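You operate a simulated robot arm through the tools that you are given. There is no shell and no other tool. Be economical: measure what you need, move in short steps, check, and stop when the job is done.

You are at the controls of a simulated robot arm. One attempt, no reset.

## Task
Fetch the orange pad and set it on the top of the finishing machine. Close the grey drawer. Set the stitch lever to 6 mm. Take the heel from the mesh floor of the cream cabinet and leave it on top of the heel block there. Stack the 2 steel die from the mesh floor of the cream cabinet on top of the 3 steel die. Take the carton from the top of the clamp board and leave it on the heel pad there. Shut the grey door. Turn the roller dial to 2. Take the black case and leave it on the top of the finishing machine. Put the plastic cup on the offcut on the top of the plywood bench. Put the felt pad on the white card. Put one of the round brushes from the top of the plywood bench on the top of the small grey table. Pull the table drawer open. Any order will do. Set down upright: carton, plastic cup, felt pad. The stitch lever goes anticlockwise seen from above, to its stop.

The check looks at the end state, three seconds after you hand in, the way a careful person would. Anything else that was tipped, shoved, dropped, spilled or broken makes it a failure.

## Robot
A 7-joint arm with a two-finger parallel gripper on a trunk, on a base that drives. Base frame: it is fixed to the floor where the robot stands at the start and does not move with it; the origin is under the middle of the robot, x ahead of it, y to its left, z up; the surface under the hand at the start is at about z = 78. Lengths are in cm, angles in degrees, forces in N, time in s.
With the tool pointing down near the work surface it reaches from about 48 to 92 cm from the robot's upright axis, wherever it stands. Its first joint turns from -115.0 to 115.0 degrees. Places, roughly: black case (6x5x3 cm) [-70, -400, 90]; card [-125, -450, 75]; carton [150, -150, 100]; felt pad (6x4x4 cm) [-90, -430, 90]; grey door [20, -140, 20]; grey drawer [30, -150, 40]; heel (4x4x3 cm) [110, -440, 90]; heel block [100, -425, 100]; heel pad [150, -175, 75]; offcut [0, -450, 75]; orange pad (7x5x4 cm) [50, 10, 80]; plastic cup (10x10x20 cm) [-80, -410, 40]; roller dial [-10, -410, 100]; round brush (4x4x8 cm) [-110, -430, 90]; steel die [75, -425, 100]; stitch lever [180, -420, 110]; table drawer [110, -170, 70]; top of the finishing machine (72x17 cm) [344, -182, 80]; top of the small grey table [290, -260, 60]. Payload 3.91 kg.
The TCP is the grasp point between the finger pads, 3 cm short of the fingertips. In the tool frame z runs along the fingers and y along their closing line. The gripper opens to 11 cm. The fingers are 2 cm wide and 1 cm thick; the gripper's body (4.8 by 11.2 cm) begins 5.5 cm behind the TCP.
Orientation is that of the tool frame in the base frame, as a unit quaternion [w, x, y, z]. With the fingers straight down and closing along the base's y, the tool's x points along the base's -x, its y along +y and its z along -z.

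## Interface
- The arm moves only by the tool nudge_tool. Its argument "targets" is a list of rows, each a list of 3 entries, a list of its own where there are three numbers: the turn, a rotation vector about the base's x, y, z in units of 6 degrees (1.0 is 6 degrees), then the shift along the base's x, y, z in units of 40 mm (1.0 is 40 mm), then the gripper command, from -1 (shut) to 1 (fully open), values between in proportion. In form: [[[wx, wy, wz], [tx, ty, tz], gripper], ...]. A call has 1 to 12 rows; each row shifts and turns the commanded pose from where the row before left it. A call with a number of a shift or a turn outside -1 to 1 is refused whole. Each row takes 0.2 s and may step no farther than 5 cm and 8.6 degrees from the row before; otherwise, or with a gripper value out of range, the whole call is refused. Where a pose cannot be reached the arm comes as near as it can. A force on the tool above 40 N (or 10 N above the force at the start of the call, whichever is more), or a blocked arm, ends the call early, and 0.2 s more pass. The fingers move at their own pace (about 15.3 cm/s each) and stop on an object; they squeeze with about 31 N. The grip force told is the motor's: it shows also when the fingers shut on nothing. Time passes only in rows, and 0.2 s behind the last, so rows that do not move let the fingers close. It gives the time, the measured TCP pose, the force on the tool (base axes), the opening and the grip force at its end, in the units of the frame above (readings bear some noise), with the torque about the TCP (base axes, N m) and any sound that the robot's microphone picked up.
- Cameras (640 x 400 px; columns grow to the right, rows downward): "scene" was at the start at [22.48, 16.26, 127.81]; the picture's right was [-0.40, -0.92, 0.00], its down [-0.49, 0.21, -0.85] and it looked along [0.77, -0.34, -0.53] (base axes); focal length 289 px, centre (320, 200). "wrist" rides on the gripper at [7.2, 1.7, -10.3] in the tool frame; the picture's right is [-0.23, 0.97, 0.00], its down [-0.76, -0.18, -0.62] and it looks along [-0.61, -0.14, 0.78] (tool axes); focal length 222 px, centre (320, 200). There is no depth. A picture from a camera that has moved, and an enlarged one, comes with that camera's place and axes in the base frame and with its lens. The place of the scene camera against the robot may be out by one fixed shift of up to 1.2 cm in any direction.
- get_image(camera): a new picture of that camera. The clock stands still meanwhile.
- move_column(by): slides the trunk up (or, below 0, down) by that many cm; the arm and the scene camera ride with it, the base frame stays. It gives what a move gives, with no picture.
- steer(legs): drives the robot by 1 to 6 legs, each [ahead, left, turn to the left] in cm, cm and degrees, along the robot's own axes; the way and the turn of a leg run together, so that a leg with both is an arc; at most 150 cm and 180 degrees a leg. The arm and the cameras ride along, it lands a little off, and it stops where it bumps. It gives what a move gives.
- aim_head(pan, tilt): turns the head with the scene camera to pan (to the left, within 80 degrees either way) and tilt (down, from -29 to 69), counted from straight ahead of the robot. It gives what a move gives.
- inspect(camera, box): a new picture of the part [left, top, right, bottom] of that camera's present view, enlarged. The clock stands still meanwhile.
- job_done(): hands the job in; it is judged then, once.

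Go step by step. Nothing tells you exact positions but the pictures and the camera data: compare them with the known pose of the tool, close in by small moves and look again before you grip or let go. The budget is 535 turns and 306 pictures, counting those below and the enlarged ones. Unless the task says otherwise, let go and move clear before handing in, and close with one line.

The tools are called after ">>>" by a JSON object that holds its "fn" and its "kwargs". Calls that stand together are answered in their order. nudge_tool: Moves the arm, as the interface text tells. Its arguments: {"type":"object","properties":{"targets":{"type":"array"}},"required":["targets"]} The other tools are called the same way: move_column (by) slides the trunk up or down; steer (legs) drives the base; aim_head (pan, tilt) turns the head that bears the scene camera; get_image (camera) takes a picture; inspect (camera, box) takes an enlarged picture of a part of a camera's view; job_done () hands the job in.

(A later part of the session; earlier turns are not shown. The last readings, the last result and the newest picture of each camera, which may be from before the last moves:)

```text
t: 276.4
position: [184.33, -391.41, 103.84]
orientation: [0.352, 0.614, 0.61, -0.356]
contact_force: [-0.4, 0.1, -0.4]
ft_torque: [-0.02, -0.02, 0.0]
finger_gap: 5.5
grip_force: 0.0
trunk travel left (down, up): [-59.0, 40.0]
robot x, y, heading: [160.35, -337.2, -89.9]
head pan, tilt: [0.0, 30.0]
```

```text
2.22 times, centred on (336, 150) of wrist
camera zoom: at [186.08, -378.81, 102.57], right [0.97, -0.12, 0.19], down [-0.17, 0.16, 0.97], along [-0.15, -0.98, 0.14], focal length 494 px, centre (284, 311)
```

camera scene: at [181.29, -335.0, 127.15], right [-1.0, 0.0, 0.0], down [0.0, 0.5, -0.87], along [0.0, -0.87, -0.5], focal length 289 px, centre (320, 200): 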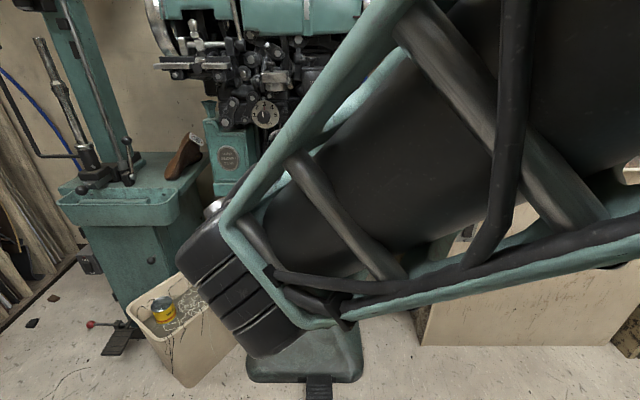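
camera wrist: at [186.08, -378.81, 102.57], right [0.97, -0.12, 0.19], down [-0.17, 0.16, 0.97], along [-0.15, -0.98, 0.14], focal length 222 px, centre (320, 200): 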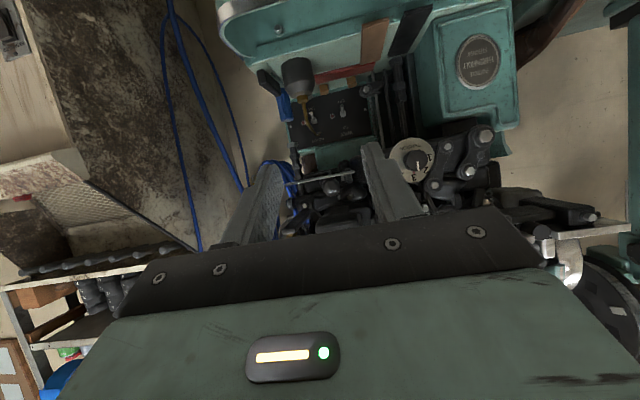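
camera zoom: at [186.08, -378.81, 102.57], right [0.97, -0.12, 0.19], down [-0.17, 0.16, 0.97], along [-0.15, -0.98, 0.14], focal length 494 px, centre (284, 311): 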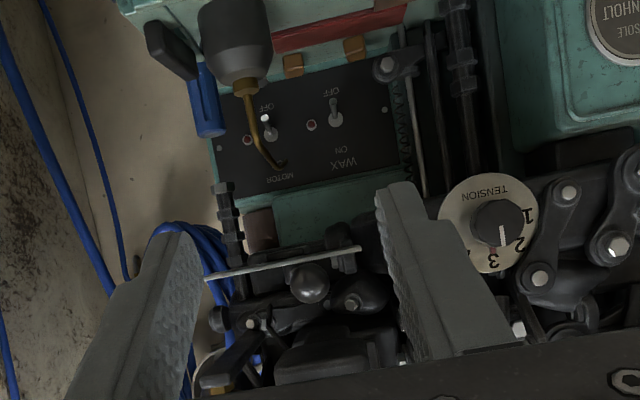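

Ball confirmed at about [182.7, -418.5, 106.3]. I advance toward it in line.

>>> {"fn": "nudge_tool", "kwargs": {"targets": [[[0, 0, 0], [-0.08, -0.9, 0.16], 0], [[0, 0, 0], [-0.08, -0.9, 0.16], 0], [[0, 0, 0], [-0.08, -0.9, 0.16], 0], [[0, 0, 0], [-0.08, -0.9, 0.16], 0], [[0, 0, 0], [-0.08, -0.9, 0.16], 0], [[0, 0, 0], [0, 0, 0], 0]]}}

>>> {"fn": "inspect", "kwargs": {"camera": "wrist", "box": [224, 60, 416, 240]}}

>>> {"fn": "get_image", "kwargs": {"camera": "scene"}}

```text
t: 277.8
position: [182.83, -409.51, 107.05]
orientation: [0.352, 0.613, 0.611, -0.357]
contact_force: [0.4, 0.9, -0.2]
ft_torque: [0.0, 0.0, -0.01]
finger_gap: 5.52
grip_force: 0.0
trunk travel left (down, up): [-59.0, 40.0]
robot x, y, heading: [160.81, -337.34, -90.3]
head pan, tilt: [0.0, 30.0]
```

```text
2.22 times, centred on (320, 150) of wrist
camera zoom: at [184.57, -396.92, 105.82], right [0.97, -0.12, 0.19], down [-0.17, 0.16, 0.97], along [-0.15, -0.98, 0.14], focal length 494 px, centre (320, 311)
```

zoom: 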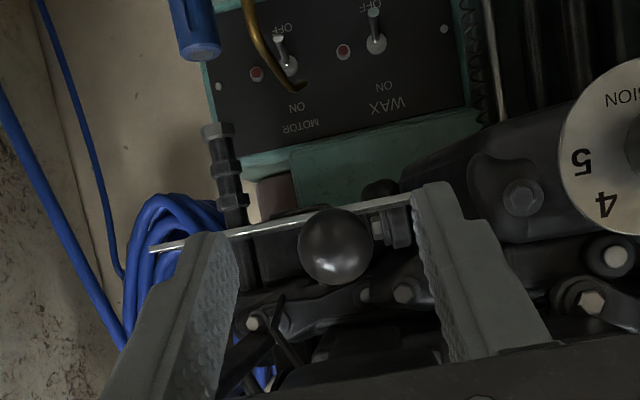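

```text
170 pictures are left
camera scene: at [181.26, -361.16, 127.15], right [-1.0, 0.0, 0.0], down [0.0, 0.5, -0.87], along [0.0, -0.87, -0.5], focal length 289 px, centre (320, 200)
```

scene: 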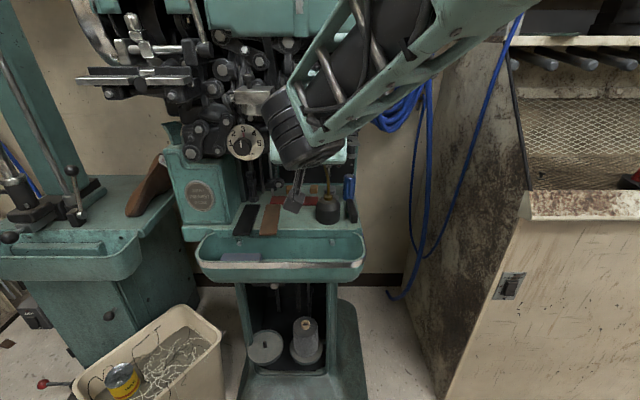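

The fork lines up. I advance the last 6.7 cm so that the ball sits between the finger tips.

>>> {"fn": "nudge_tool", "kwargs": {"targets": [[[0, 0, 0], [-0.02, -0.7, 0], 0], [[0, 0, 0], [0, -0.6, -0.03], 0], [[0, 0, 0], [0, -0.37, 0], 0], [[0, 0, 0], [0, 0, 0], 0]]}}

>>> {"fn": "inspect", "kwargs": {"camera": "wrist", "box": [224, 90, 416, 240]}}

```text
t: 278.8
position: [182.78, -416.09, 106.8]
orientation: [0.351, 0.614, 0.61, -0.357]
contact_force: [-1.0, -0.2, -0.2]
ft_torque: [0.0, -0.01, 0.0]
finger_gap: 5.53
grip_force: 0.0
trunk travel left (down, up): [-59.0, 40.0]
robot x, y, heading: [160.51, -337.48, -90.2]
head pan, tilt: [0.0, 30.0]
```

```text
2.67 times, centred on (320, 165) of wrist
camera zoom: at [184.41, -403.5, 105.67], right [0.97, -0.12, 0.19], down [-0.17, 0.16, 0.97], along [-0.15, -0.98, 0.14], focal length 592 px, centre (320, 293)
```

zoom: 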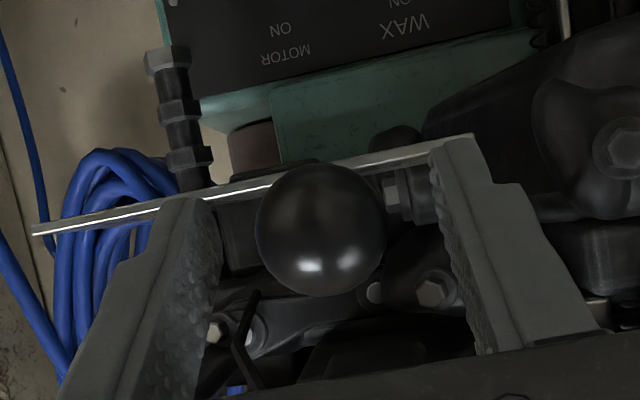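

The ball sits between the fingers with clear surroundings. I push toward -x in small steps, watching force.

>>> {"fn": "nudge_tool", "kwargs": {"targets": [[[0, 0, 0], [-0.4, 0, 0], 0], [[0, 0, 0], [-0.4, 0, 0], 0], [[0, 0, 0], [-0.3, -0.03, 0], 0], [[0, 0, 0], [-0.3, -0.03, 0], 0], [[0, 0, 0], [-0.3, -0.04, 0], 0], [[0, 0, 0], [0, 0, 0], 0]]}}

>>> {"fn": "inspect", "kwargs": {"camera": "wrist", "box": [224, 90, 416, 240]}}

```text
t: 280.2
position: [175.85, -416.43, 106.85]
orientation: [0.351, 0.614, 0.61, -0.357]
contact_force: [0.2, -0.7, 0.1]
ft_torque: [0.03, 0.01, 0.0]
finger_gap: 5.55
grip_force: 0.1
trunk travel left (down, up): [-59.0, 40.0]
robot x, y, heading: [160.58, -337.17, -90.0]
head pan, tilt: [0.0, 30.0]
```

```text
2.67 times, centred on (320, 165) of wrist
camera zoom: at [177.65, -403.88, 105.69], right [0.97, -0.12, 0.19], down [-0.17, 0.16, 0.97], along [-0.15, -0.98, 0.14], focal length 592 px, centre (320, 293)
```

zoom: 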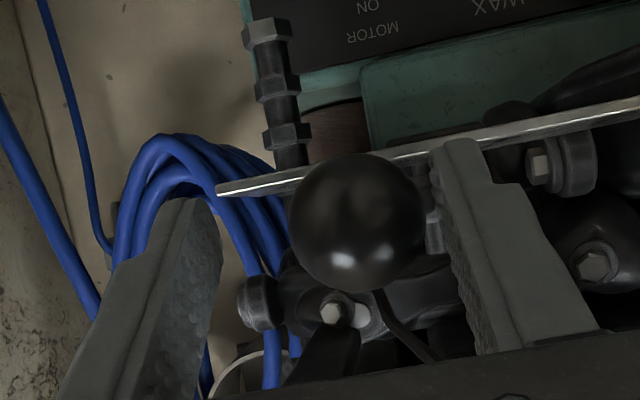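

>>> {"fn": "nudge_tool", "kwargs": {"targets": [[[0, 0, 0], [-0.25, -0.04, 0], 0], [[0, 0, 0], [-0.25, -0.04, 0], 0], [[0, 0, 0], [-0.25, -0.04, 0], 0], [[0, 0, 0], [-0.2, -0.04, 0], 0], [[0, 0, 0], [-0.2, -0.04, 0], 0], [[0, 0, 0], [0, 0, 0], 0]]}}

>>> {"fn": "inspect", "kwargs": {"camera": "wrist", "box": [224, 90, 416, 240]}}

```text
t: 281.6
position: [171.24, -417.24, 106.81]
orientation: [0.351, 0.615, 0.61, -0.356]
contact_force: [0.5, 0.1, -0.3]
ft_torque: [0.0, 0.01, 0.01]
finger_gap: 5.47
grip_force: 0.1
trunk travel left (down, up): [-59.0, 40.0]
robot x, y, heading: [160.44, -336.92, -89.8]
head pan, tilt: [0.0, 30.0]
```

```text
2.67 times, centred on (320, 165) of wrist
camera zoom: at [173.04, -404.71, 105.69], right [0.97, -0.12, 0.19], down [-0.17, 0.16, 0.97], along [-0.15, -0.98, 0.14], focal length 592 px, centre (320, 293)
```

zoom: 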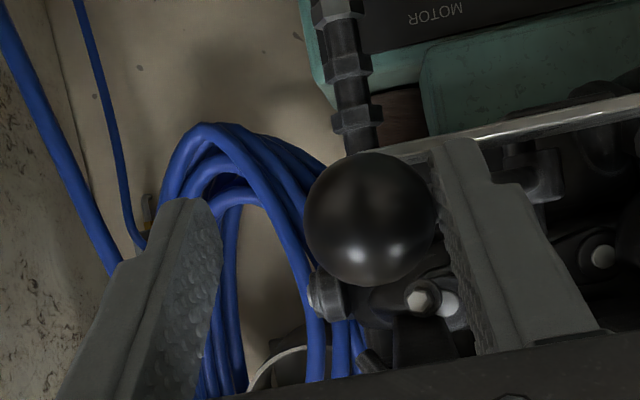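

No stop yet; I continue gently.

>>> {"fn": "nudge_tool", "kwargs": {"targets": [[[0, 0, 0], [-0.15, -0.04, 0], 0], [[0, 0, 0], [-0.15, -0.04, 0], 0], [[0, 0, 0], [-0.12, -0.03, 0], 0], [[0, 0, 0], [-0.12, -0.03, 0], 0], [[0, 0, 0], [0, 0, 0], 0]]}}

>>> {"fn": "inspect", "kwargs": {"camera": "wrist", "box": [224, 90, 416, 240]}}

>>> {"fn": "get_image", "kwargs": {"camera": "scene"}}

```text
t: 282.8
position: [169.55, -417.7, 106.82]
orientation: [0.353, 0.612, 0.613, -0.354]
contact_force: [19.2, 9.4, 0.7]
ft_torque: [0.04, -0.15, 0.63]
finger_gap: 6.42
grip_force: 8.9
trunk travel left (down, up): [-59.0, 40.0]
robot x, y, heading: [160.58, -337.34, -90.2]
head pan, tilt: [0.0, 30.0]
```

```text
2.67 times, centred on (320, 165) of wrist
camera zoom: at [171.18, -405.1, 105.69], right [0.97, -0.12, 0.19], down [-0.17, 0.16, 0.97], along [-0.14, -0.98, 0.14], focal length 592 px, centre (320, 293)
```

zoom: 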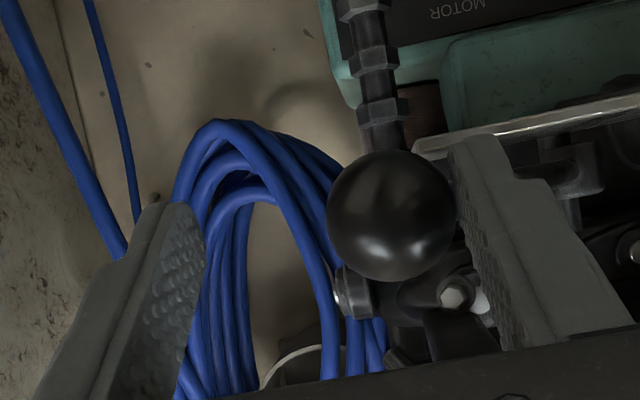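

```text
165 pictures are left
camera scene: at [181.38, -361.11, 127.14], right [-1.0, 0.0, 0.0], down [0.0, 0.5, -0.87], along [0.0, -0.87, -0.5], focal length 289 px, centre (320, 200)
```

scene: 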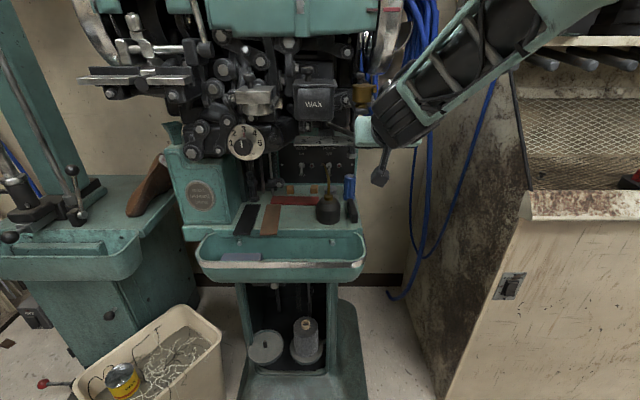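

It pushes back with 19 N — the stop is reached. I relieve the finger, withdraw toward +y, and check the pointer.

>>> {"fn": "nudge_tool", "kwargs": {"targets": [[[0, 0, 0], [0.3, 0.1, 0], 0], [[0, 0, 0], [0.0, 0.6, 0], 0], [[0, 0, 0], [0, 0.9, 0], 0], [[0, 0, 0], [0, 0.9, 0], 0], [[0, 0, 0], [0, 0.9, 0], 0], [[0, 0, 0], [0, 0.9, 0], 0], [[0, 0, 0], [0, 0, 0], 0]]}}

>>> {"fn": "get_image", "kwargs": {"camera": "wrist"}}

>>> {"fn": "inspect", "kwargs": {"camera": "scene", "box": [230, 50, 422, 190]}}

```text
t: 284.4
position: [170.25, -400.49, 106.8]
orientation: [0.351, 0.615, 0.61, -0.356]
contact_force: [0.3, 0.5, 0.2]
ft_torque: [0.02, 0.0, -0.01]
finger_gap: 5.49
grip_force: 0.0
trunk travel left (down, up): [-59.0, 40.0]
robot x, y, heading: [161.0, -337.24, -89.9]
head pan, tilt: [0.0, 30.0]
```

```text
164 pictures are left
camera wrist: at [172.04, -387.98, 105.59], right [0.97, -0.12, 0.19], down [-0.17, 0.16, 0.97], along [-0.15, -0.98, 0.14], focal length 222 px, centre (320, 200)
```

wrist: 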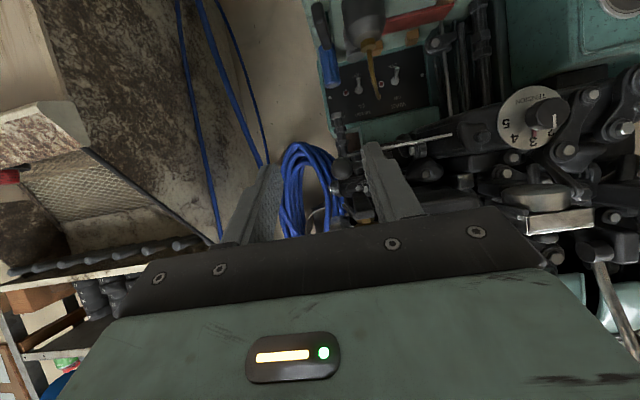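

```text
2.86 times, centred on (326, 120) of scene
camera zoom: at [181.26, -361.18, 127.15], right [-1.0, 0.0, 0.0], down [0.0, 0.5, -0.87], along [0.0, -0.87, -0.5], focal length 826 px, centre (303, 429)
```

zoom: 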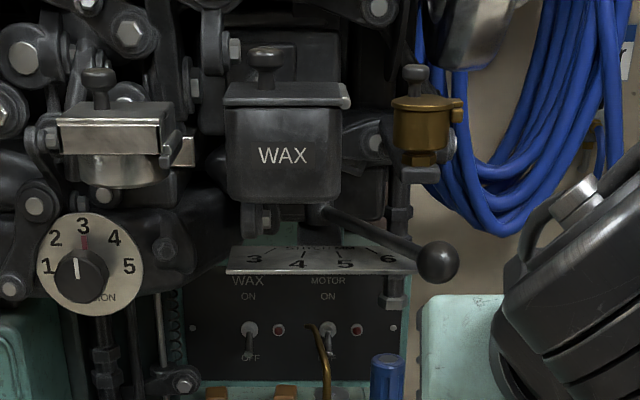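

The lever rests at its right stop by 6. I back away, set the tool vertical, and head to the plywood bench.

>>> {"fn": "steer", "kwargs": {"legs": [[-35, 0, 0]]}}

>>> {"fn": "nudge_tool", "kwargs": {"targets": [[[1, 0, 0], [-0.2, 0, 0.3], 0], [[1, 0, 0], [-0.2, 0, 0.3], 0], [[1, 0, 0], [-0.2, 0, 0.3], 0], [[1, 0, 0], [-0.2, 0, 0.2], 0], [[1, 0, 0], [-0.2, 0, 0.2], 0], [[1, 0, 0], [-0.2, 0, 0], 0], [[1, 0, 0], [0, 0, 0], 0], [[1, 0, 0], [0, 0, 0], 0], [[1, 0, 0], [0, 0, 0], 0], [[1, 0, 0], [0, 0, 0], 0], [[0, 0, 0], [0, 0, 0], 0]]}}

>>> {"fn": "steer", "kwargs": {"legs": [[0, -130, 0]]}}

>>> {"fn": "aim_head", "kwargs": {"pan": -30, "tilt": 25}}

>>> {"fn": "get_image", "kwargs": {"camera": "scene"}}

```text
t: 286.6
position: [170.26, -365.45, 106.86]
orientation: [0.351, 0.614, 0.611, -0.356]
contact_force: [-0.6, -0.3, 1.0]
ft_torque: [0.01, -0.01, 0.03]
finger_gap: 5.53
grip_force: 0.0
trunk travel left (down, up): [-59.0, 40.0]
robot x, y, heading: [160.6, -302.62, -90.0]
head pan, tilt: [0.0, 30.0]
```

```text
t: 289.1
position: [165.57, -365.48, 111.86]
orientation: [-0.002, 0.707, 0.707, -0.003]
contact_force: [0.6, -0.5, -0.3]
ft_torque: [0.01, 0.0, -0.01]
finger_gap: 5.5
grip_force: 0.0
trunk travel left (down, up): [-59.0, 40.0]
robot x, y, heading: [160.52, -302.28, -90.2]
head pan, tilt: [0.0, 30.0]
```

```text
t: 295.5
position: [36.3, -365.5, 111.96]
orientation: [-0.002, 0.708, 0.706, -0.002]
contact_force: [0.1, 0.1, 1.1]
ft_torque: [-0.03, 0.01, -0.04]
finger_gap: 5.52
grip_force: 0.1
trunk travel left (down, up): [-59.0, 40.0]
robot x, y, heading: [31.41, -302.52, -89.8]
head pan, tilt: [0.0, 30.0]
```

```text
t: 296.5
position: [36.24, -365.53, 111.98]
orientation: [-0.002, 0.708, 0.706, -0.004]
contact_force: [0.0, 0.0, -0.1]
ft_torque: [0.0, -0.03, 0.0]
finger_gap: 5.52
grip_force: 0.1
trunk travel left (down, up): [-59.0, 40.0]
robot x, y, heading: [31.44, -302.36, -90.0]
head pan, tilt: [-30.0, 25.0]
```

```text
162 pictures are left
camera scene: at [47.49, -325.09, 127.94], right [-0.87, 0.5, 0.0], down [0.21, 0.37, -0.91], along [-0.45, -0.78, -0.42], focal length 289 px, centre (320, 200)
```

scene: 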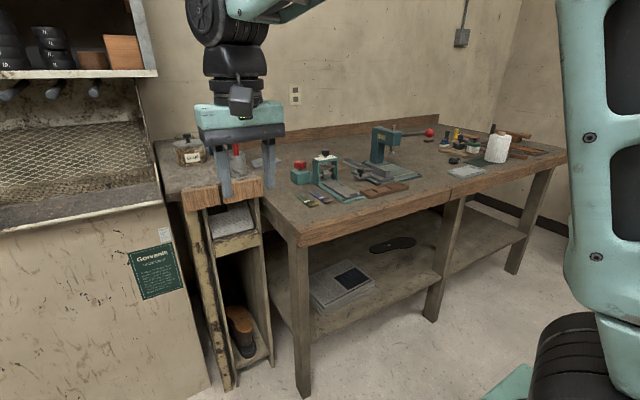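

I see the plywood bench. I zoom in on its top.

>>> {"fn": "inspect", "kwargs": {"camera": "scene", "box": [270, 110, 426, 220]}}

>>> {"fn": "inspect", "kwargs": {"camera": "scene", "box": [400, 100, 560, 200]}}

```text
3.64 times, centred on (348, 165) of scene
camera zoom: at [47.49, -325.09, 127.94], right [-0.87, 0.5, 0.0], down [0.21, 0.37, -0.91], along [-0.45, -0.78, -0.42], focal length 1051 px, centre (218, 327)
```

zoom: 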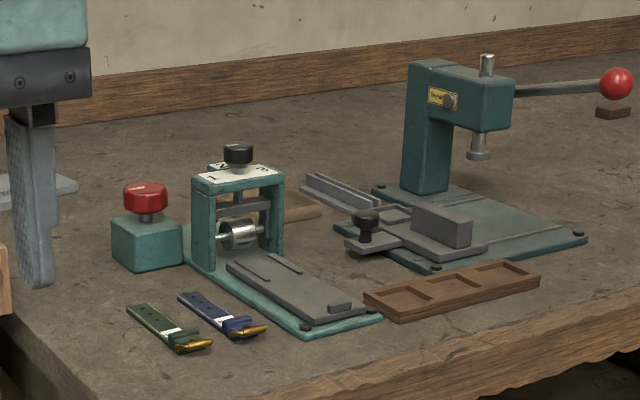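

```text
4.00 times, centred on (480, 150) of scene
camera zoom: at [47.49, -325.09, 127.94], right [-0.87, 0.5, 0.0], down [0.21, 0.37, -0.91], along [-0.45, -0.78, -0.42], focal length 1156 px, centre (-320, 400)
```

zoom: 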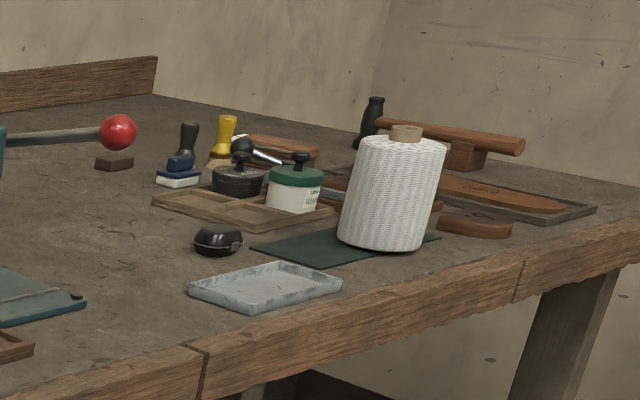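

The roller machine (frame with a black knob over a numbered plate) is near [-4, -410, 100]. I raise the tool and drive up to the bench.

>>> {"fn": "nudge_tool", "kwargs": {"targets": [[[0, 0, 0], [0, 0.5, 0.8], 0], [[0, 0, 0], [0, 0.6, 0.8], 0], [[0, 0, 0], [0, 0.6, 0.8], 0], [[0, 0, 0], [0, 0.6, 0], 0]]}}

>>> {"fn": "steer", "kwargs": {"legs": [[0, -20, 0], [46, 0, 0]]}}

>>> {"fn": "aim_head", "kwargs": {"pan": -15, "tilt": 45}}

>>> {"fn": "get_image", "kwargs": {"camera": "scene"}}

>>> {"fn": "get_image", "kwargs": {"camera": "wrist"}}

```text
t: 297.5
position: [36.32, -356.32, 121.51]
orientation: [-0.004, 0.708, 0.706, -0.003]
contact_force: [-0.9, 0.2, 0.0]
ft_torque: [0.02, 0.02, -0.01]
finger_gap: 5.51
grip_force: 0.1
trunk travel left (down, up): [-59.0, 40.0]
robot x, y, heading: [31.16, -302.22, -90.1]
head pan, tilt: [-30.0, 25.0]
```

```text
t: 301.5
position: [16.09, -402.22, 121.59]
orientation: [-0.003, 0.709, 0.705, -0.004]
contact_force: [0.1, 0.8, 0.4]
ft_torque: [-0.04, -0.01, 0.0]
finger_gap: 5.51
grip_force: 0.0
trunk travel left (down, up): [-59.0, 40.0]
robot x, y, heading: [11.29, -348.44, -90.2]
head pan, tilt: [-30.0, 25.0]
```

```text
t: 302.3
position: [16.0, -402.45, 121.55]
orientation: [-0.003, 0.708, 0.706, -0.003]
contact_force: [0.6, 0.1, -0.5]
ft_torque: [-0.02, 0.0, -0.01]
finger_gap: 5.51
grip_force: 0.0
trunk travel left (down, up): [-59.0, 40.0]
robot x, y, heading: [11.08, -348.08, -90.2]
head pan, tilt: [-15.0, 45.0]
```

```text
159 pictures are left
camera scene: at [29.86, -371.06, 124.89], right [-0.97, 0.26, 0.0], down [0.18, 0.68, -0.71], along [-0.19, -0.68, -0.71], focal length 289 px, centre (320, 200)
```

scene: 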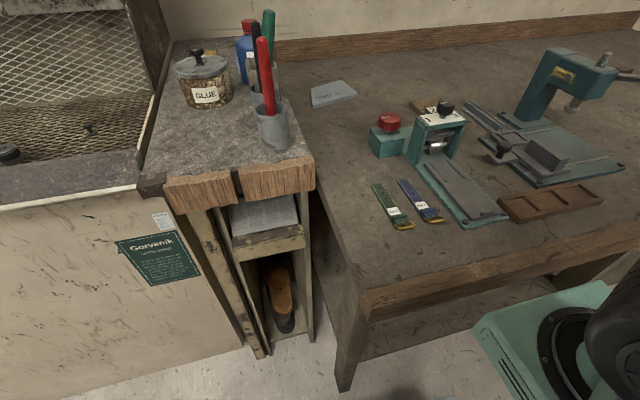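

```text
158 pictures are left
camera wrist: at [17.91, -395.11, 131.85], right [0.97, -0.23, -0.01], down [-0.18, -0.76, 0.63], along [-0.15, -0.61, -0.78], focal length 222 px, centre (320, 200)
```

wrist: 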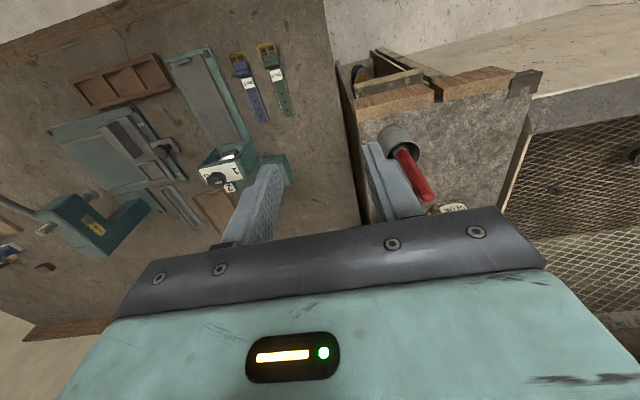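

>>> {"fn": "inspect", "kwargs": {"camera": "scene", "box": [360, 80, 520, 180]}}

>>> {"fn": "inspect", "kwargs": {"camera": "wrist", "box": [150, 120, 310, 220]}}

```text
4.00 times, centred on (440, 130) of scene
camera zoom: at [29.86, -371.06, 124.89], right [-0.97, 0.26, 0.0], down [0.18, 0.68, -0.71], along [-0.19, -0.68, -0.71], focal length 1156 px, centre (-160, 480)
```

zoom: 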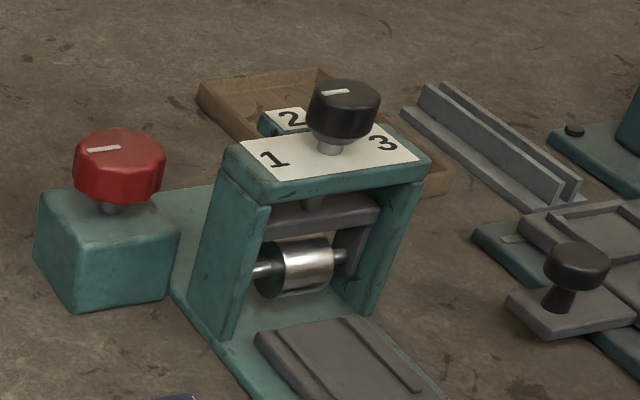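

```text
4.00 times, centred on (230, 170) of wrist
camera zoom: at [17.91, -395.11, 131.85], right [0.97, -0.23, -0.01], down [-0.18, -0.76, 0.63], along [-0.15, -0.61, -0.78], focal length 888 px, centre (680, 320)
```

zoom: 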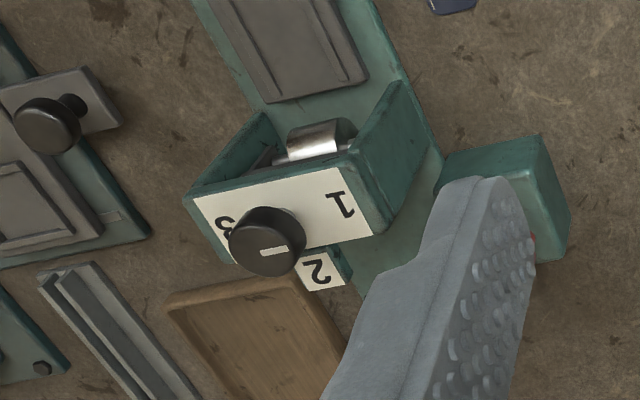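

The knob's pointer is at "1" (toward +x); "2" is at the back (-y), so it needs a 90° clockwise turn seen from above. Knob at about [-5.3, -412.3], top z ≈ 99.7. I move over it with the gripper pre-turned +45°.

>>> {"fn": "nudge_tool", "kwargs": {"targets": [[[0, 0, 0.94], [-0.666, -0.31, -0.1], 0.1], [[0, 0, 0.94], [-0.666, -0.31, -0.1], 0.1], [[0, 0, 0.94], [-0.666, -0.31, -0.2], 0.1], [[0, 0, 0.94], [-0.666, -0.31, -0.4], 0.1], [[0, 0, 0.94], [-0.666, -0.31, -0.4], 0.1], [[0, 0, 0.94], [-0.666, -0.31, -0.4], 0.1], [[0, 0, 0.94], [-0.666, -0.31, -0.5], 0.1], [[0, 0, 0.94], [-0.666, -0.31, -0.6], 0.1], [[0, 0, 0], [0, 0, 0], 0.1]]}}

>>> {"fn": "get_image", "kwargs": {"camera": "wrist"}}

>>> {"fn": "get_image", "kwargs": {"camera": "scene"}}

```text
t: 304.3
position: [-5.22, -412.19, 110.58]
orientation: [-0.001, 0.382, 0.924, -0.005]
contact_force: [0.0, 1.2, -0.2]
ft_torque: [-0.01, 0.02, -0.01]
finger_gap: 6.04
grip_force: 0.0
trunk travel left (down, up): [-59.0, 40.0]
robot x, y, heading: [11.47, -348.36, -90.2]
head pan, tilt: [-15.0, 45.0]
```

```text
155 pictures are left
camera wrist: at [-9.06, -405.91, 120.91], right [0.85, 0.53, -0.01], down [0.42, -0.66, 0.63], along [0.33, -0.53, -0.78], focal length 222 px, centre (320, 200)
```

wrist: 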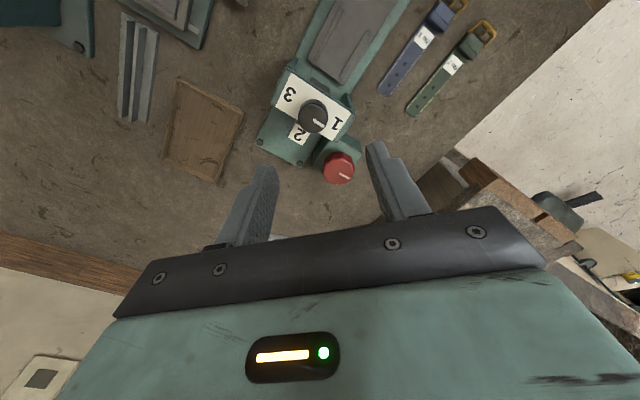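

```text
154 pictures are left
camera scene: at [29.87, -371.05, 124.89], right [-0.97, 0.26, 0.0], down [0.18, 0.68, -0.71], along [-0.18, -0.68, -0.71], focal length 289 px, centre (320, 200)
```

scene: 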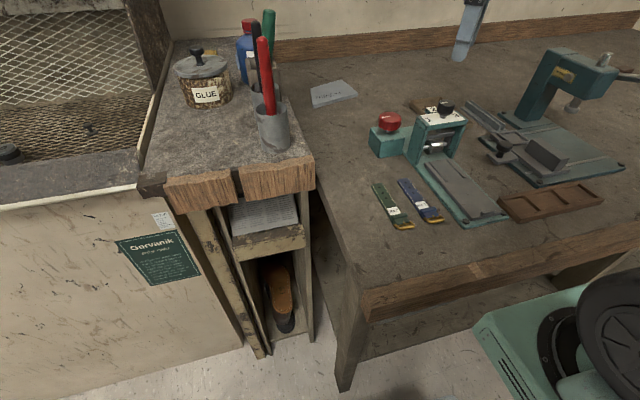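

>>> {"fn": "inspect", "kwargs": {"camera": "wrist", "box": [250, 60, 378, 180]}}

```text
3.33 times, centred on (314, 120) of wrist
camera zoom: at [-9.06, -405.91, 120.91], right [0.85, 0.53, -0.01], down [0.42, -0.66, 0.63], along [0.33, -0.53, -0.78], focal length 740 px, centre (340, 467)
```

zoom: 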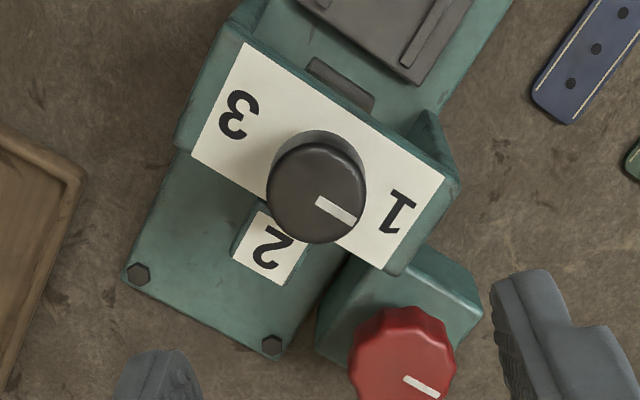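

Knob middle is about [-5.8, -412.5]; pointer aligned exactly with "1". I descend carefully.

>>> {"fn": "nudge_tool", "kwargs": {"targets": [[[0, 0, 0], [-0.14, -0.08, -0.8], 0.1], [[0, 0, 0], [0, 0, -0.8], 0.1], [[0, 0, 0], [0, 0, -0.7], 0.1], [[0, 0, 0], [0, 0, 0], 0.1]]}}

>>> {"fn": "get_image", "kwargs": {"camera": "wrist"}}

>>> {"fn": "aim_head", "kwargs": {"pan": -25, "tilt": 35}}

>>> {"fn": "get_image", "kwargs": {"camera": "scene"}}

```text
t: 305.3
position: [-5.8, -412.53, 101.51]
orientation: [-0.001, 0.383, 0.924, -0.004]
contact_force: [-0.4, 0.0, -0.2]
ft_torque: [0.0, -0.01, 0.0]
finger_gap: 6.05
grip_force: 0.2
trunk travel left (down, up): [-59.0, 40.0]
robot x, y, heading: [11.72, -348.44, -90.2]
head pan, tilt: [-15.0, 45.0]
```

```text
152 pictures are left
camera wrist: at [-9.57, -406.18, 111.81], right [0.85, 0.53, -0.01], down [0.42, -0.66, 0.63], along [0.32, -0.53, -0.78], focal length 222 px, centre (320, 200)
```

wrist: 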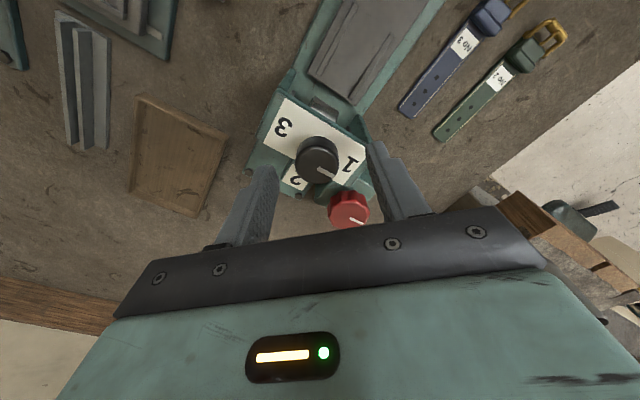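

```text
t: 306.0
position: [-5.71, -412.53, 101.58]
orientation: [-0.001, 0.384, 0.923, -0.005]
contact_force: [-0.1, -0.6, -0.3]
ft_torque: [0.03, 0.01, 0.0]
finger_gap: 6.03
grip_force: 0.1
trunk travel left (down, up): [-59.0, 40.0]
robot x, y, heading: [11.32, -348.44, -90.1]
head pan, tilt: [-25.0, 35.0]
```

```text
151 pictures are left
camera scene: at [28.25, -371.18, 126.36], right [-0.91, 0.42, 0.0], down [0.24, 0.52, -0.82], along [-0.35, -0.74, -0.57], focal length 289 px, centre (320, 200)
```

scene: 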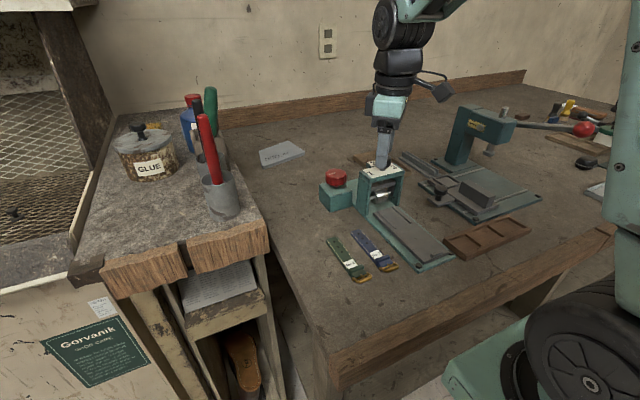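

>>> {"fn": "inspect", "kwargs": {"camera": "scene", "box": [330, 90, 458, 210]}}

>>> {"fn": "inspect", "kwargs": {"camera": "wrist", "box": [240, 90, 400, 230]}}

```text
3.33 times, centred on (394, 150) of scene
camera zoom: at [28.25, -371.18, 126.36], right [-0.91, 0.42, 0.0], down [0.24, 0.52, -0.82], along [-0.35, -0.74, -0.57], focal length 963 px, centre (73, 367)
```

zoom: 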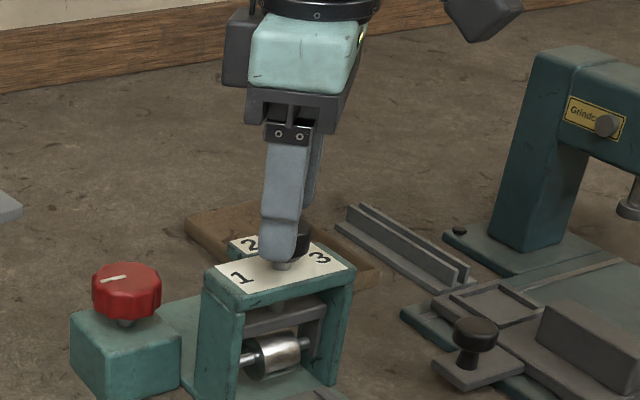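

```text
2.86 times, centred on (320, 160) of wrist
camera zoom: at [-9.57, -406.19, 111.84], right [0.85, 0.53, -0.01], down [0.41, -0.66, 0.63], along [0.32, -0.53, -0.78], focal length 635 px, centre (320, 314)
```

zoom: 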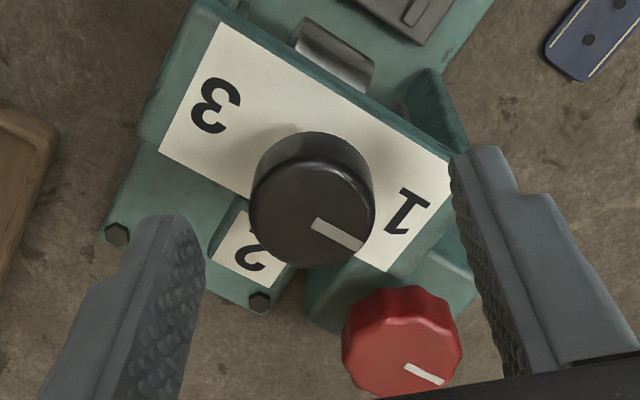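

Knob top is at z ≈ 99. I lower another 1.3 cm and close on it.

>>> {"fn": "nudge_tool", "kwargs": {"targets": [[[0, 0, 0], [-0.02, 0, -0.2], 0.1], [[0, 0, 0], [0, 0, -0.13], 0.1], [[0, 0, 0], [0, 0, 0], -1], [[0, 0, 0], [0, 0, 0], -1], [[0, 0, 0], [0, 0, 0], -1]]}}

>>> {"fn": "inspect", "kwargs": {"camera": "wrist", "box": [240, 90, 400, 230]}}

>>> {"fn": "inspect", "kwargs": {"camera": "scene", "box": [330, 90, 458, 210]}}

```text
t: 307.2
position: [-5.84, -412.61, 100.17]
orientation: [-0.001, 0.384, 0.923, -0.004]
contact_force: [-3.5, -3.8, -1.7]
ft_torque: [-0.22, 0.2, -0.01]
finger_gap: 2.9
grip_force: 45.2
trunk travel left (down, up): [-59.0, 40.0]
robot x, y, heading: [11.29, -348.31, -90.3]
head pan, tilt: [-25.0, 35.0]
```

```text
2.86 times, centred on (320, 160) of wrist
camera zoom: at [-9.73, -406.28, 110.5], right [0.85, 0.53, -0.01], down [0.41, -0.66, 0.63], along [0.32, -0.54, -0.78], focal length 635 px, centre (320, 314)
```

zoom: 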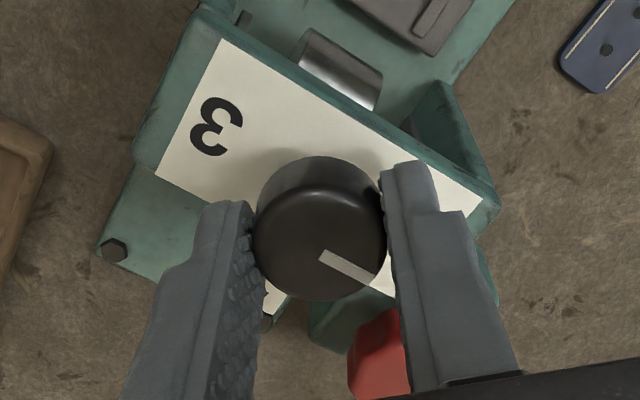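

```text
3.33 times, centred on (394, 150) of scene
camera zoom: at [28.22, -371.21, 126.37], right [-0.91, 0.42, 0.0], down [0.24, 0.52, -0.82], along [-0.35, -0.74, -0.57], focal length 963 px, centre (73, 367)
```

zoom: 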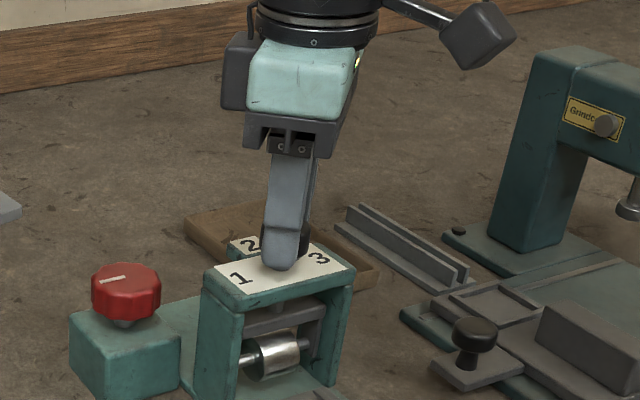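

Gripped on the knob. I turn clockwise, first 60°.

>>> {"fn": "nudge_tool", "kwargs": {"targets": [[[0, 0, -1], [0, 0, 0], -1], [[0, 0, -1], [0, 0, 0], -1], [[0, 0, -1], [0, 0, 0], -1], [[0, 0, -1], [0, 0, 0], -1], [[0, 0, -1], [0, 0, 0], -1], [[0, 0, -1], [0, 0, 0], -1], [[0, 0, -1], [0, 0, 0], -1], [[0, 0, -1], [0, 0, 0], -1], [[0, 0, -1], [0, 0, 0], -1], [[0, 0, -1], [0, 0, 0], -1], [[0, 0, 0], [0, 0, 0], -1]]}}

>>> {"fn": "inspect", "kwargs": {"camera": "wrist", "box": [240, 90, 400, 230]}}

```text
t: 309.6
position: [-5.84, -412.61, 100.18]
orientation: [-0.003, 0.794, 0.608, -0.002]
contact_force: [-7.2, -14.5, -6.9]
ft_torque: [-1.35, 0.46, 0.0]
finger_gap: 2.96
grip_force: 45.2
trunk travel left (down, up): [-59.0, 40.0]
robot x, y, heading: [11.41, -348.08, -90.1]
head pan, tilt: [-25.0, 35.0]
```

```text
2.86 times, centred on (320, 160) of wrist
camera zoom: at [-2.23, -406.14, 110.5], right [0.88, -0.47, -0.01], down [-0.37, -0.69, 0.63], along [-0.3, -0.55, -0.78], focal length 635 px, centre (320, 314)
```

zoom: 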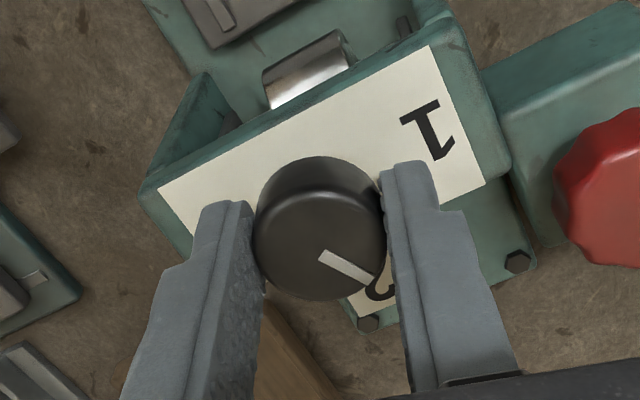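

It turns with me. I relieve the side load a little and do the remaining 30°.

>>> {"fn": "nudge_tool", "kwargs": {"targets": [[[0, 0, -1], [-0.02, -0.04, -0.01], -1], [[0, 0, -1], [0, -0.02, 0], -1], [[0, 0, -1], [0, 0, 0], -1], [[0, 0, -1], [0, 0, 0], -1], [[0, 0, -1], [0, 0, 0], -1], [[0, 0, 0], [0, 0, 0], -1]]}}

>>> {"fn": "inspect", "kwargs": {"camera": "wrist", "box": [240, 90, 400, 230]}}

```text
t: 311.0
position: [-5.76, -412.63, 100.18]
orientation: [-0.004, 0.924, 0.381, -0.001]
contact_force: [3.3, 8.1, 3.7]
ft_torque: [1.19, -0.94, 0.0]
finger_gap: 2.93
grip_force: 45.1
trunk travel left (down, up): [-59.0, 40.0]
robot x, y, heading: [11.56, -348.29, -90.0]
head pan, tilt: [-25.0, 35.0]
```

```text
2.86 times, centred on (320, 160) of wrist
camera zoom: at [0.56, -408.88, 110.52], right [0.53, -0.85, -0.01], down [-0.66, -0.42, 0.62], along [-0.53, -0.32, -0.78], focal length 635 px, centre (320, 314)
```

zoom: 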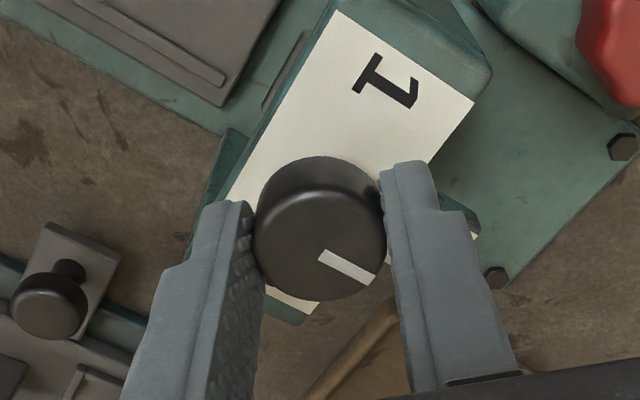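

The pointer has turned 90° to the back. I release and rise, then check.

>>> {"fn": "nudge_tool", "kwargs": {"targets": [[[0, 0, 0], [0, 0, 0], 0.1], [[0, 0, 0], [0, 0, 0], 0.1], [[0, 0, 0], [0, 0, 0.6], 0.1], [[0, 0, 0], [0, 0, 0.9], 0.1], [[0, 0, 0], [0, 0, 0.9], 0.1], [[0, 0, 0], [0, 0, 0.9], 0.1], [[0, 0, 1], [0.3, 0.2, 0.3], 0.1], [[0, 0, 1], [0, 0, 0], 0.1], [[0, 0, 1], [0, 0, 0], 0.1], [[0, 0, 1], [0, 0, 0], 0.1], [[0, 0, 1], [0, 0, 0], 0.1], [[0, 0, 1], [0, 0, 0], 0.1]]}}

>>> {"fn": "inspect", "kwargs": {"camera": "scene", "box": [330, 110, 458, 210]}}

>>> {"fn": "inspect", "kwargs": {"camera": "wrist", "box": [240, 60, 400, 200]}}

```text
t: 313.6
position: [-4.62, -411.97, 114.6]
orientation: [-0.002, 0.76, 0.65, -0.004]
contact_force: [0.4, -0.4, -0.2]
ft_torque: [0.0, -0.03, 0.03]
finger_gap: 6.05
grip_force: 0.0
trunk travel left (down, up): [-59.0, 40.0]
robot x, y, heading: [11.59, -348.39, -90.2]
head pan, tilt: [-25.0, 35.0]
```

```text
4.00 times, centred on (394, 160) of scene
camera zoom: at [28.25, -371.18, 126.37], right [-0.91, 0.42, 0.0], down [0.24, 0.52, -0.82], along [-0.35, -0.74, -0.57], focal length 1156 px, centre (24, 360)
```

zoom: 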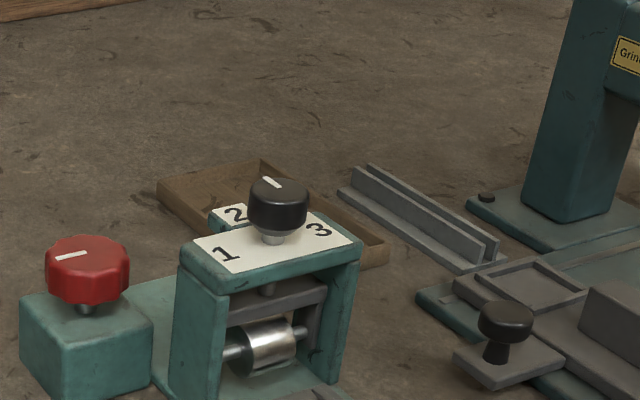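

```text
2.86 times, centred on (320, 130) of wrist
camera zoom: at [-1.81, -405.12, 124.91], right [0.93, -0.38, -0.01], down [-0.29, -0.72, 0.63], along [-0.24, -0.58, -0.78], focal length 635 px, centre (320, 400)
```

zoom: 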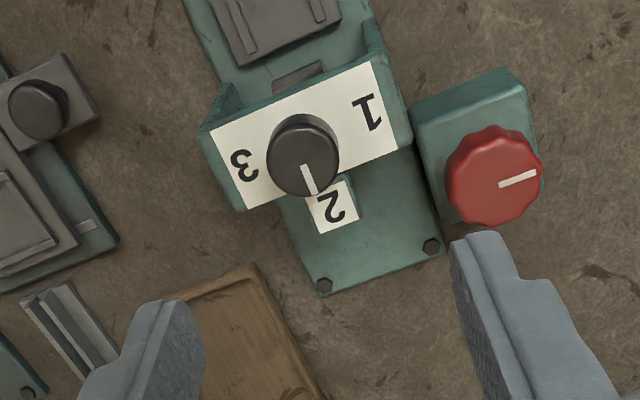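

The dial points to 2. Now I back up a little, and move along the bench toward -x to see the other items.

>>> {"fn": "nudge_tool", "kwargs": {"targets": [[[0, 0, 0.75], [0, 0.7, 0.7], 0.1], [[0, 0, 0.74], [0, 0.7, 0.7], 0.1], [[0, 0, 0], [0, 0.8, 0.4], 0.1], [[0, 0, 0], [0, 0.8, 0], 0.1]]}}

>>> {"fn": "steer", "kwargs": {"legs": [[-20, 0, 0], [0, -75, 0]]}}

>>> {"fn": "aim_head", "kwargs": {"pan": 0, "tilt": 35}}

>>> {"fn": "get_image", "kwargs": {"camera": "scene"}}

```text
t: 314.6
position: [-4.66, -400.11, 121.71]
orientation: [-0.003, 0.708, 0.706, -0.003]
contact_force: [-0.2, 0.3, -0.2]
ft_torque: [0.06, -0.02, -0.01]
finger_gap: 6.04
grip_force: 0.0
trunk travel left (down, up): [-59.0, 40.0]
robot x, y, heading: [11.4, -348.61, -89.9]
head pan, tilt: [-25.0, 35.0]
```

```text
t: 319.9
position: [-79.49, -379.85, 121.78]
orientation: [-0.002, 0.709, 0.706, -0.004]
contact_force: [-0.9, -0.2, 0.5]
ft_torque: [0.0, 0.01, 0.01]
finger_gap: 6.04
grip_force: 0.0
trunk travel left (down, up): [-59.0, 40.0]
robot x, y, heading: [-63.3, -328.17, -90.1]
head pan, tilt: [-25.0, 35.0]
```

```text
t: 320.8
position: [-79.54, -379.83, 121.81]
orientation: [-0.002, 0.708, 0.706, -0.004]
contact_force: [-0.1, -0.4, -0.7]
ft_torque: [-0.02, 0.0, -0.02]
finger_gap: 6.06
grip_force: 0.1
trunk travel left (down, up): [-59.0, 40.0]
robot x, y, heading: [-63.58, -328.96, -90.4]
head pan, tilt: [0.0, 35.0]
```

```text
142 pictures are left
camera scene: at [-42.85, -351.9, 126.37], right [-1.0, 0.0, 0.0], down [0.0, 0.57, -0.82], along [0.0, -0.82, -0.57], focal length 289 px, centre (320, 200)
```

scene: 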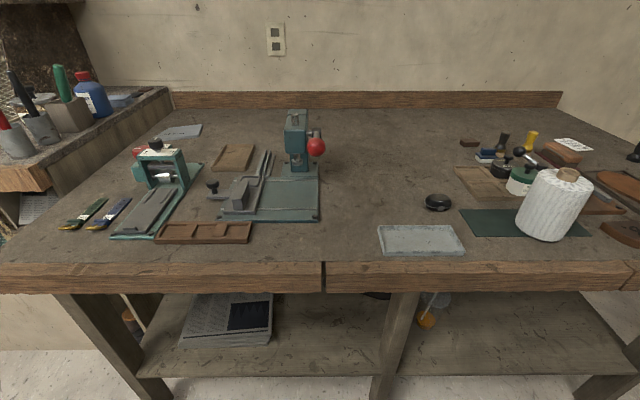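

>>> {"fn": "inspect", "kwargs": {"camera": "scene", "box": [370, 110, 640, 270]}}

>>> {"fn": "inspect", "kwargs": {"camera": "scene", "box": [340, 270, 520, 390]}}

>>> {"fn": "inspect", "kwargs": {"camera": "scene", "box": [110, 100, 330, 250]}}

```text
2.37 times, centred on (505, 190) of scene
camera zoom: at [-42.85, -351.9, 126.37], right [-1.0, 0.0, 0.0], down [0.0, 0.57, -0.82], along [0.0, -0.82, -0.57], focal length 685 px, centre (-118, 224)
```

zoom: 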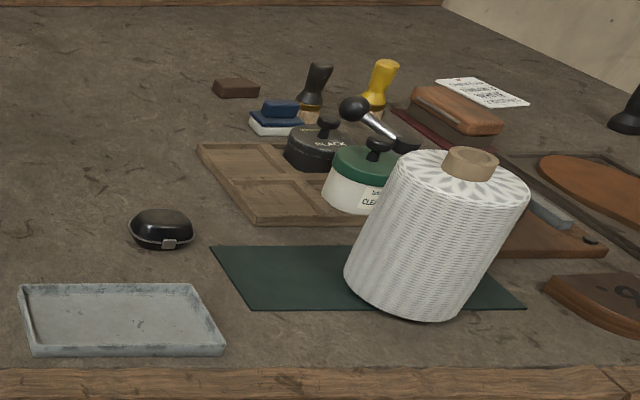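

```text
3.33 times, centred on (430, 330) of scene
camera zoom: at [-42.85, -351.9, 126.37], right [-1.0, 0.0, 0.0], down [0.0, 0.57, -0.82], along [0.0, -0.82, -0.57], focal length 963 px, centre (-47, -233)
```

zoom: 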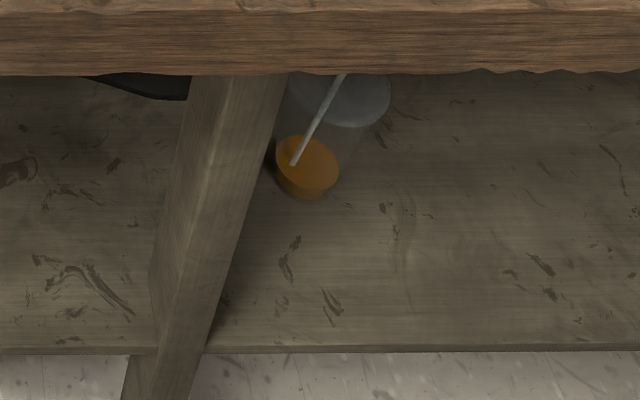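

```text
2.67 times, centred on (220, 175) of scene
camera zoom: at [-42.85, -351.9, 126.37], right [-1.0, 0.0, 0.0], down [0.0, 0.57, -0.82], along [0.0, -0.82, -0.57], focal length 771 px, centre (587, 267)
```

zoom: 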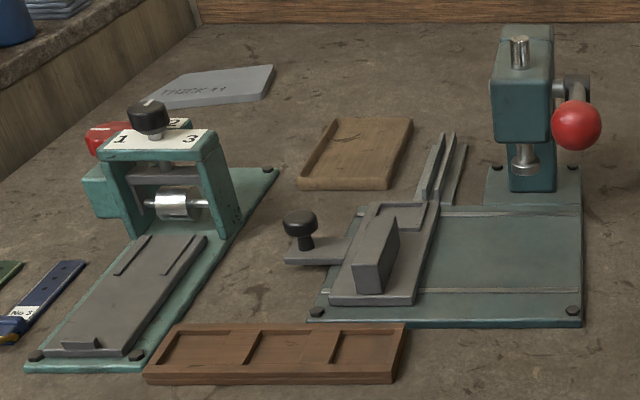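

I identify: black case near [-70, -408], felt pad (blue on white) near [-92, -430], white card near [-128, -444], two round brushes behind, offcut "THICK 11" near [8, -453], and the cup with orange liquid on the lower shelf. First the felt pad: I drive to x ≈ -112.

>>> {"fn": "steer", "kwargs": {"legs": [[0, -48, 0], [28, 0, 0]]}}

>>> {"fn": "aim_head", "kwargs": {"pan": -5, "tilt": 45}}

>>> {"fn": "get_image", "kwargs": {"camera": "scene"}}

>>> {"fn": "get_image", "kwargs": {"camera": "wrist"}}

```text
t: 325.2
position: [-127.52, -407.87, 121.78]
orientation: [-0.003, 0.708, 0.706, -0.004]
contact_force: [-0.3, 0.2, -0.3]
ft_torque: [-0.02, -0.02, -0.01]
finger_gap: 6.04
grip_force: 0.1
trunk travel left (down, up): [-59.0, 40.0]
robot x, y, heading: [-111.22, -355.96, -90.3]
head pan, tilt: [0.0, 35.0]
```

```text
t: 325.9
position: [-127.51, -407.79, 121.9]
orientation: [-0.002, 0.708, 0.706, -0.003]
contact_force: [0.3, 0.4, -0.3]
ft_torque: [-0.02, -0.03, -0.01]
finger_gap: 6.06
grip_force: 0.0
trunk travel left (down, up): [-59.0, 40.0]
robot x, y, heading: [-111.52, -356.49, -90.4]
head pan, tilt: [-5.0, 45.0]
```

```text
138 pictures are left
camera scene: at [-91.49, -379.18, 124.89], right [-1.0, 0.09, 0.0], down [0.06, 0.7, -0.71], along [-0.06, -0.7, -0.71], focal length 289 px, centre (320, 200)
```

scene: 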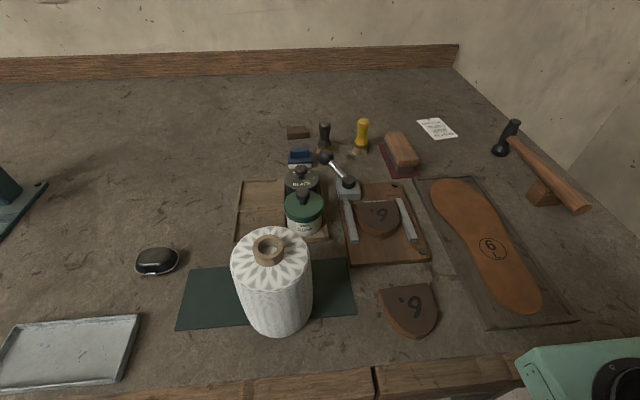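

```text
137 pictures are left
camera wrist: at [-125.69, -400.6, 132.04], right [0.97, -0.23, -0.01], down [-0.18, -0.76, 0.63], along [-0.15, -0.61, -0.78], focal length 222 px, centre (320, 200)
```

wrist: 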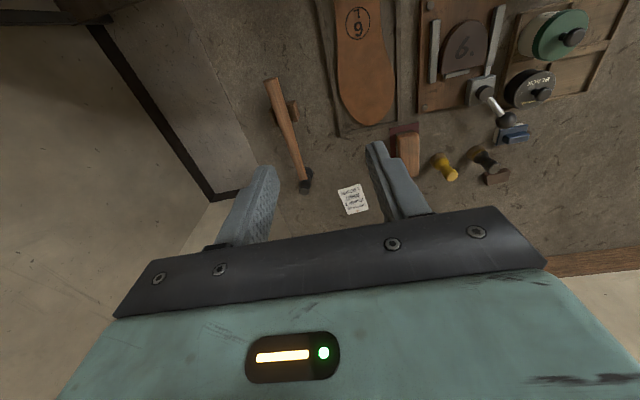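

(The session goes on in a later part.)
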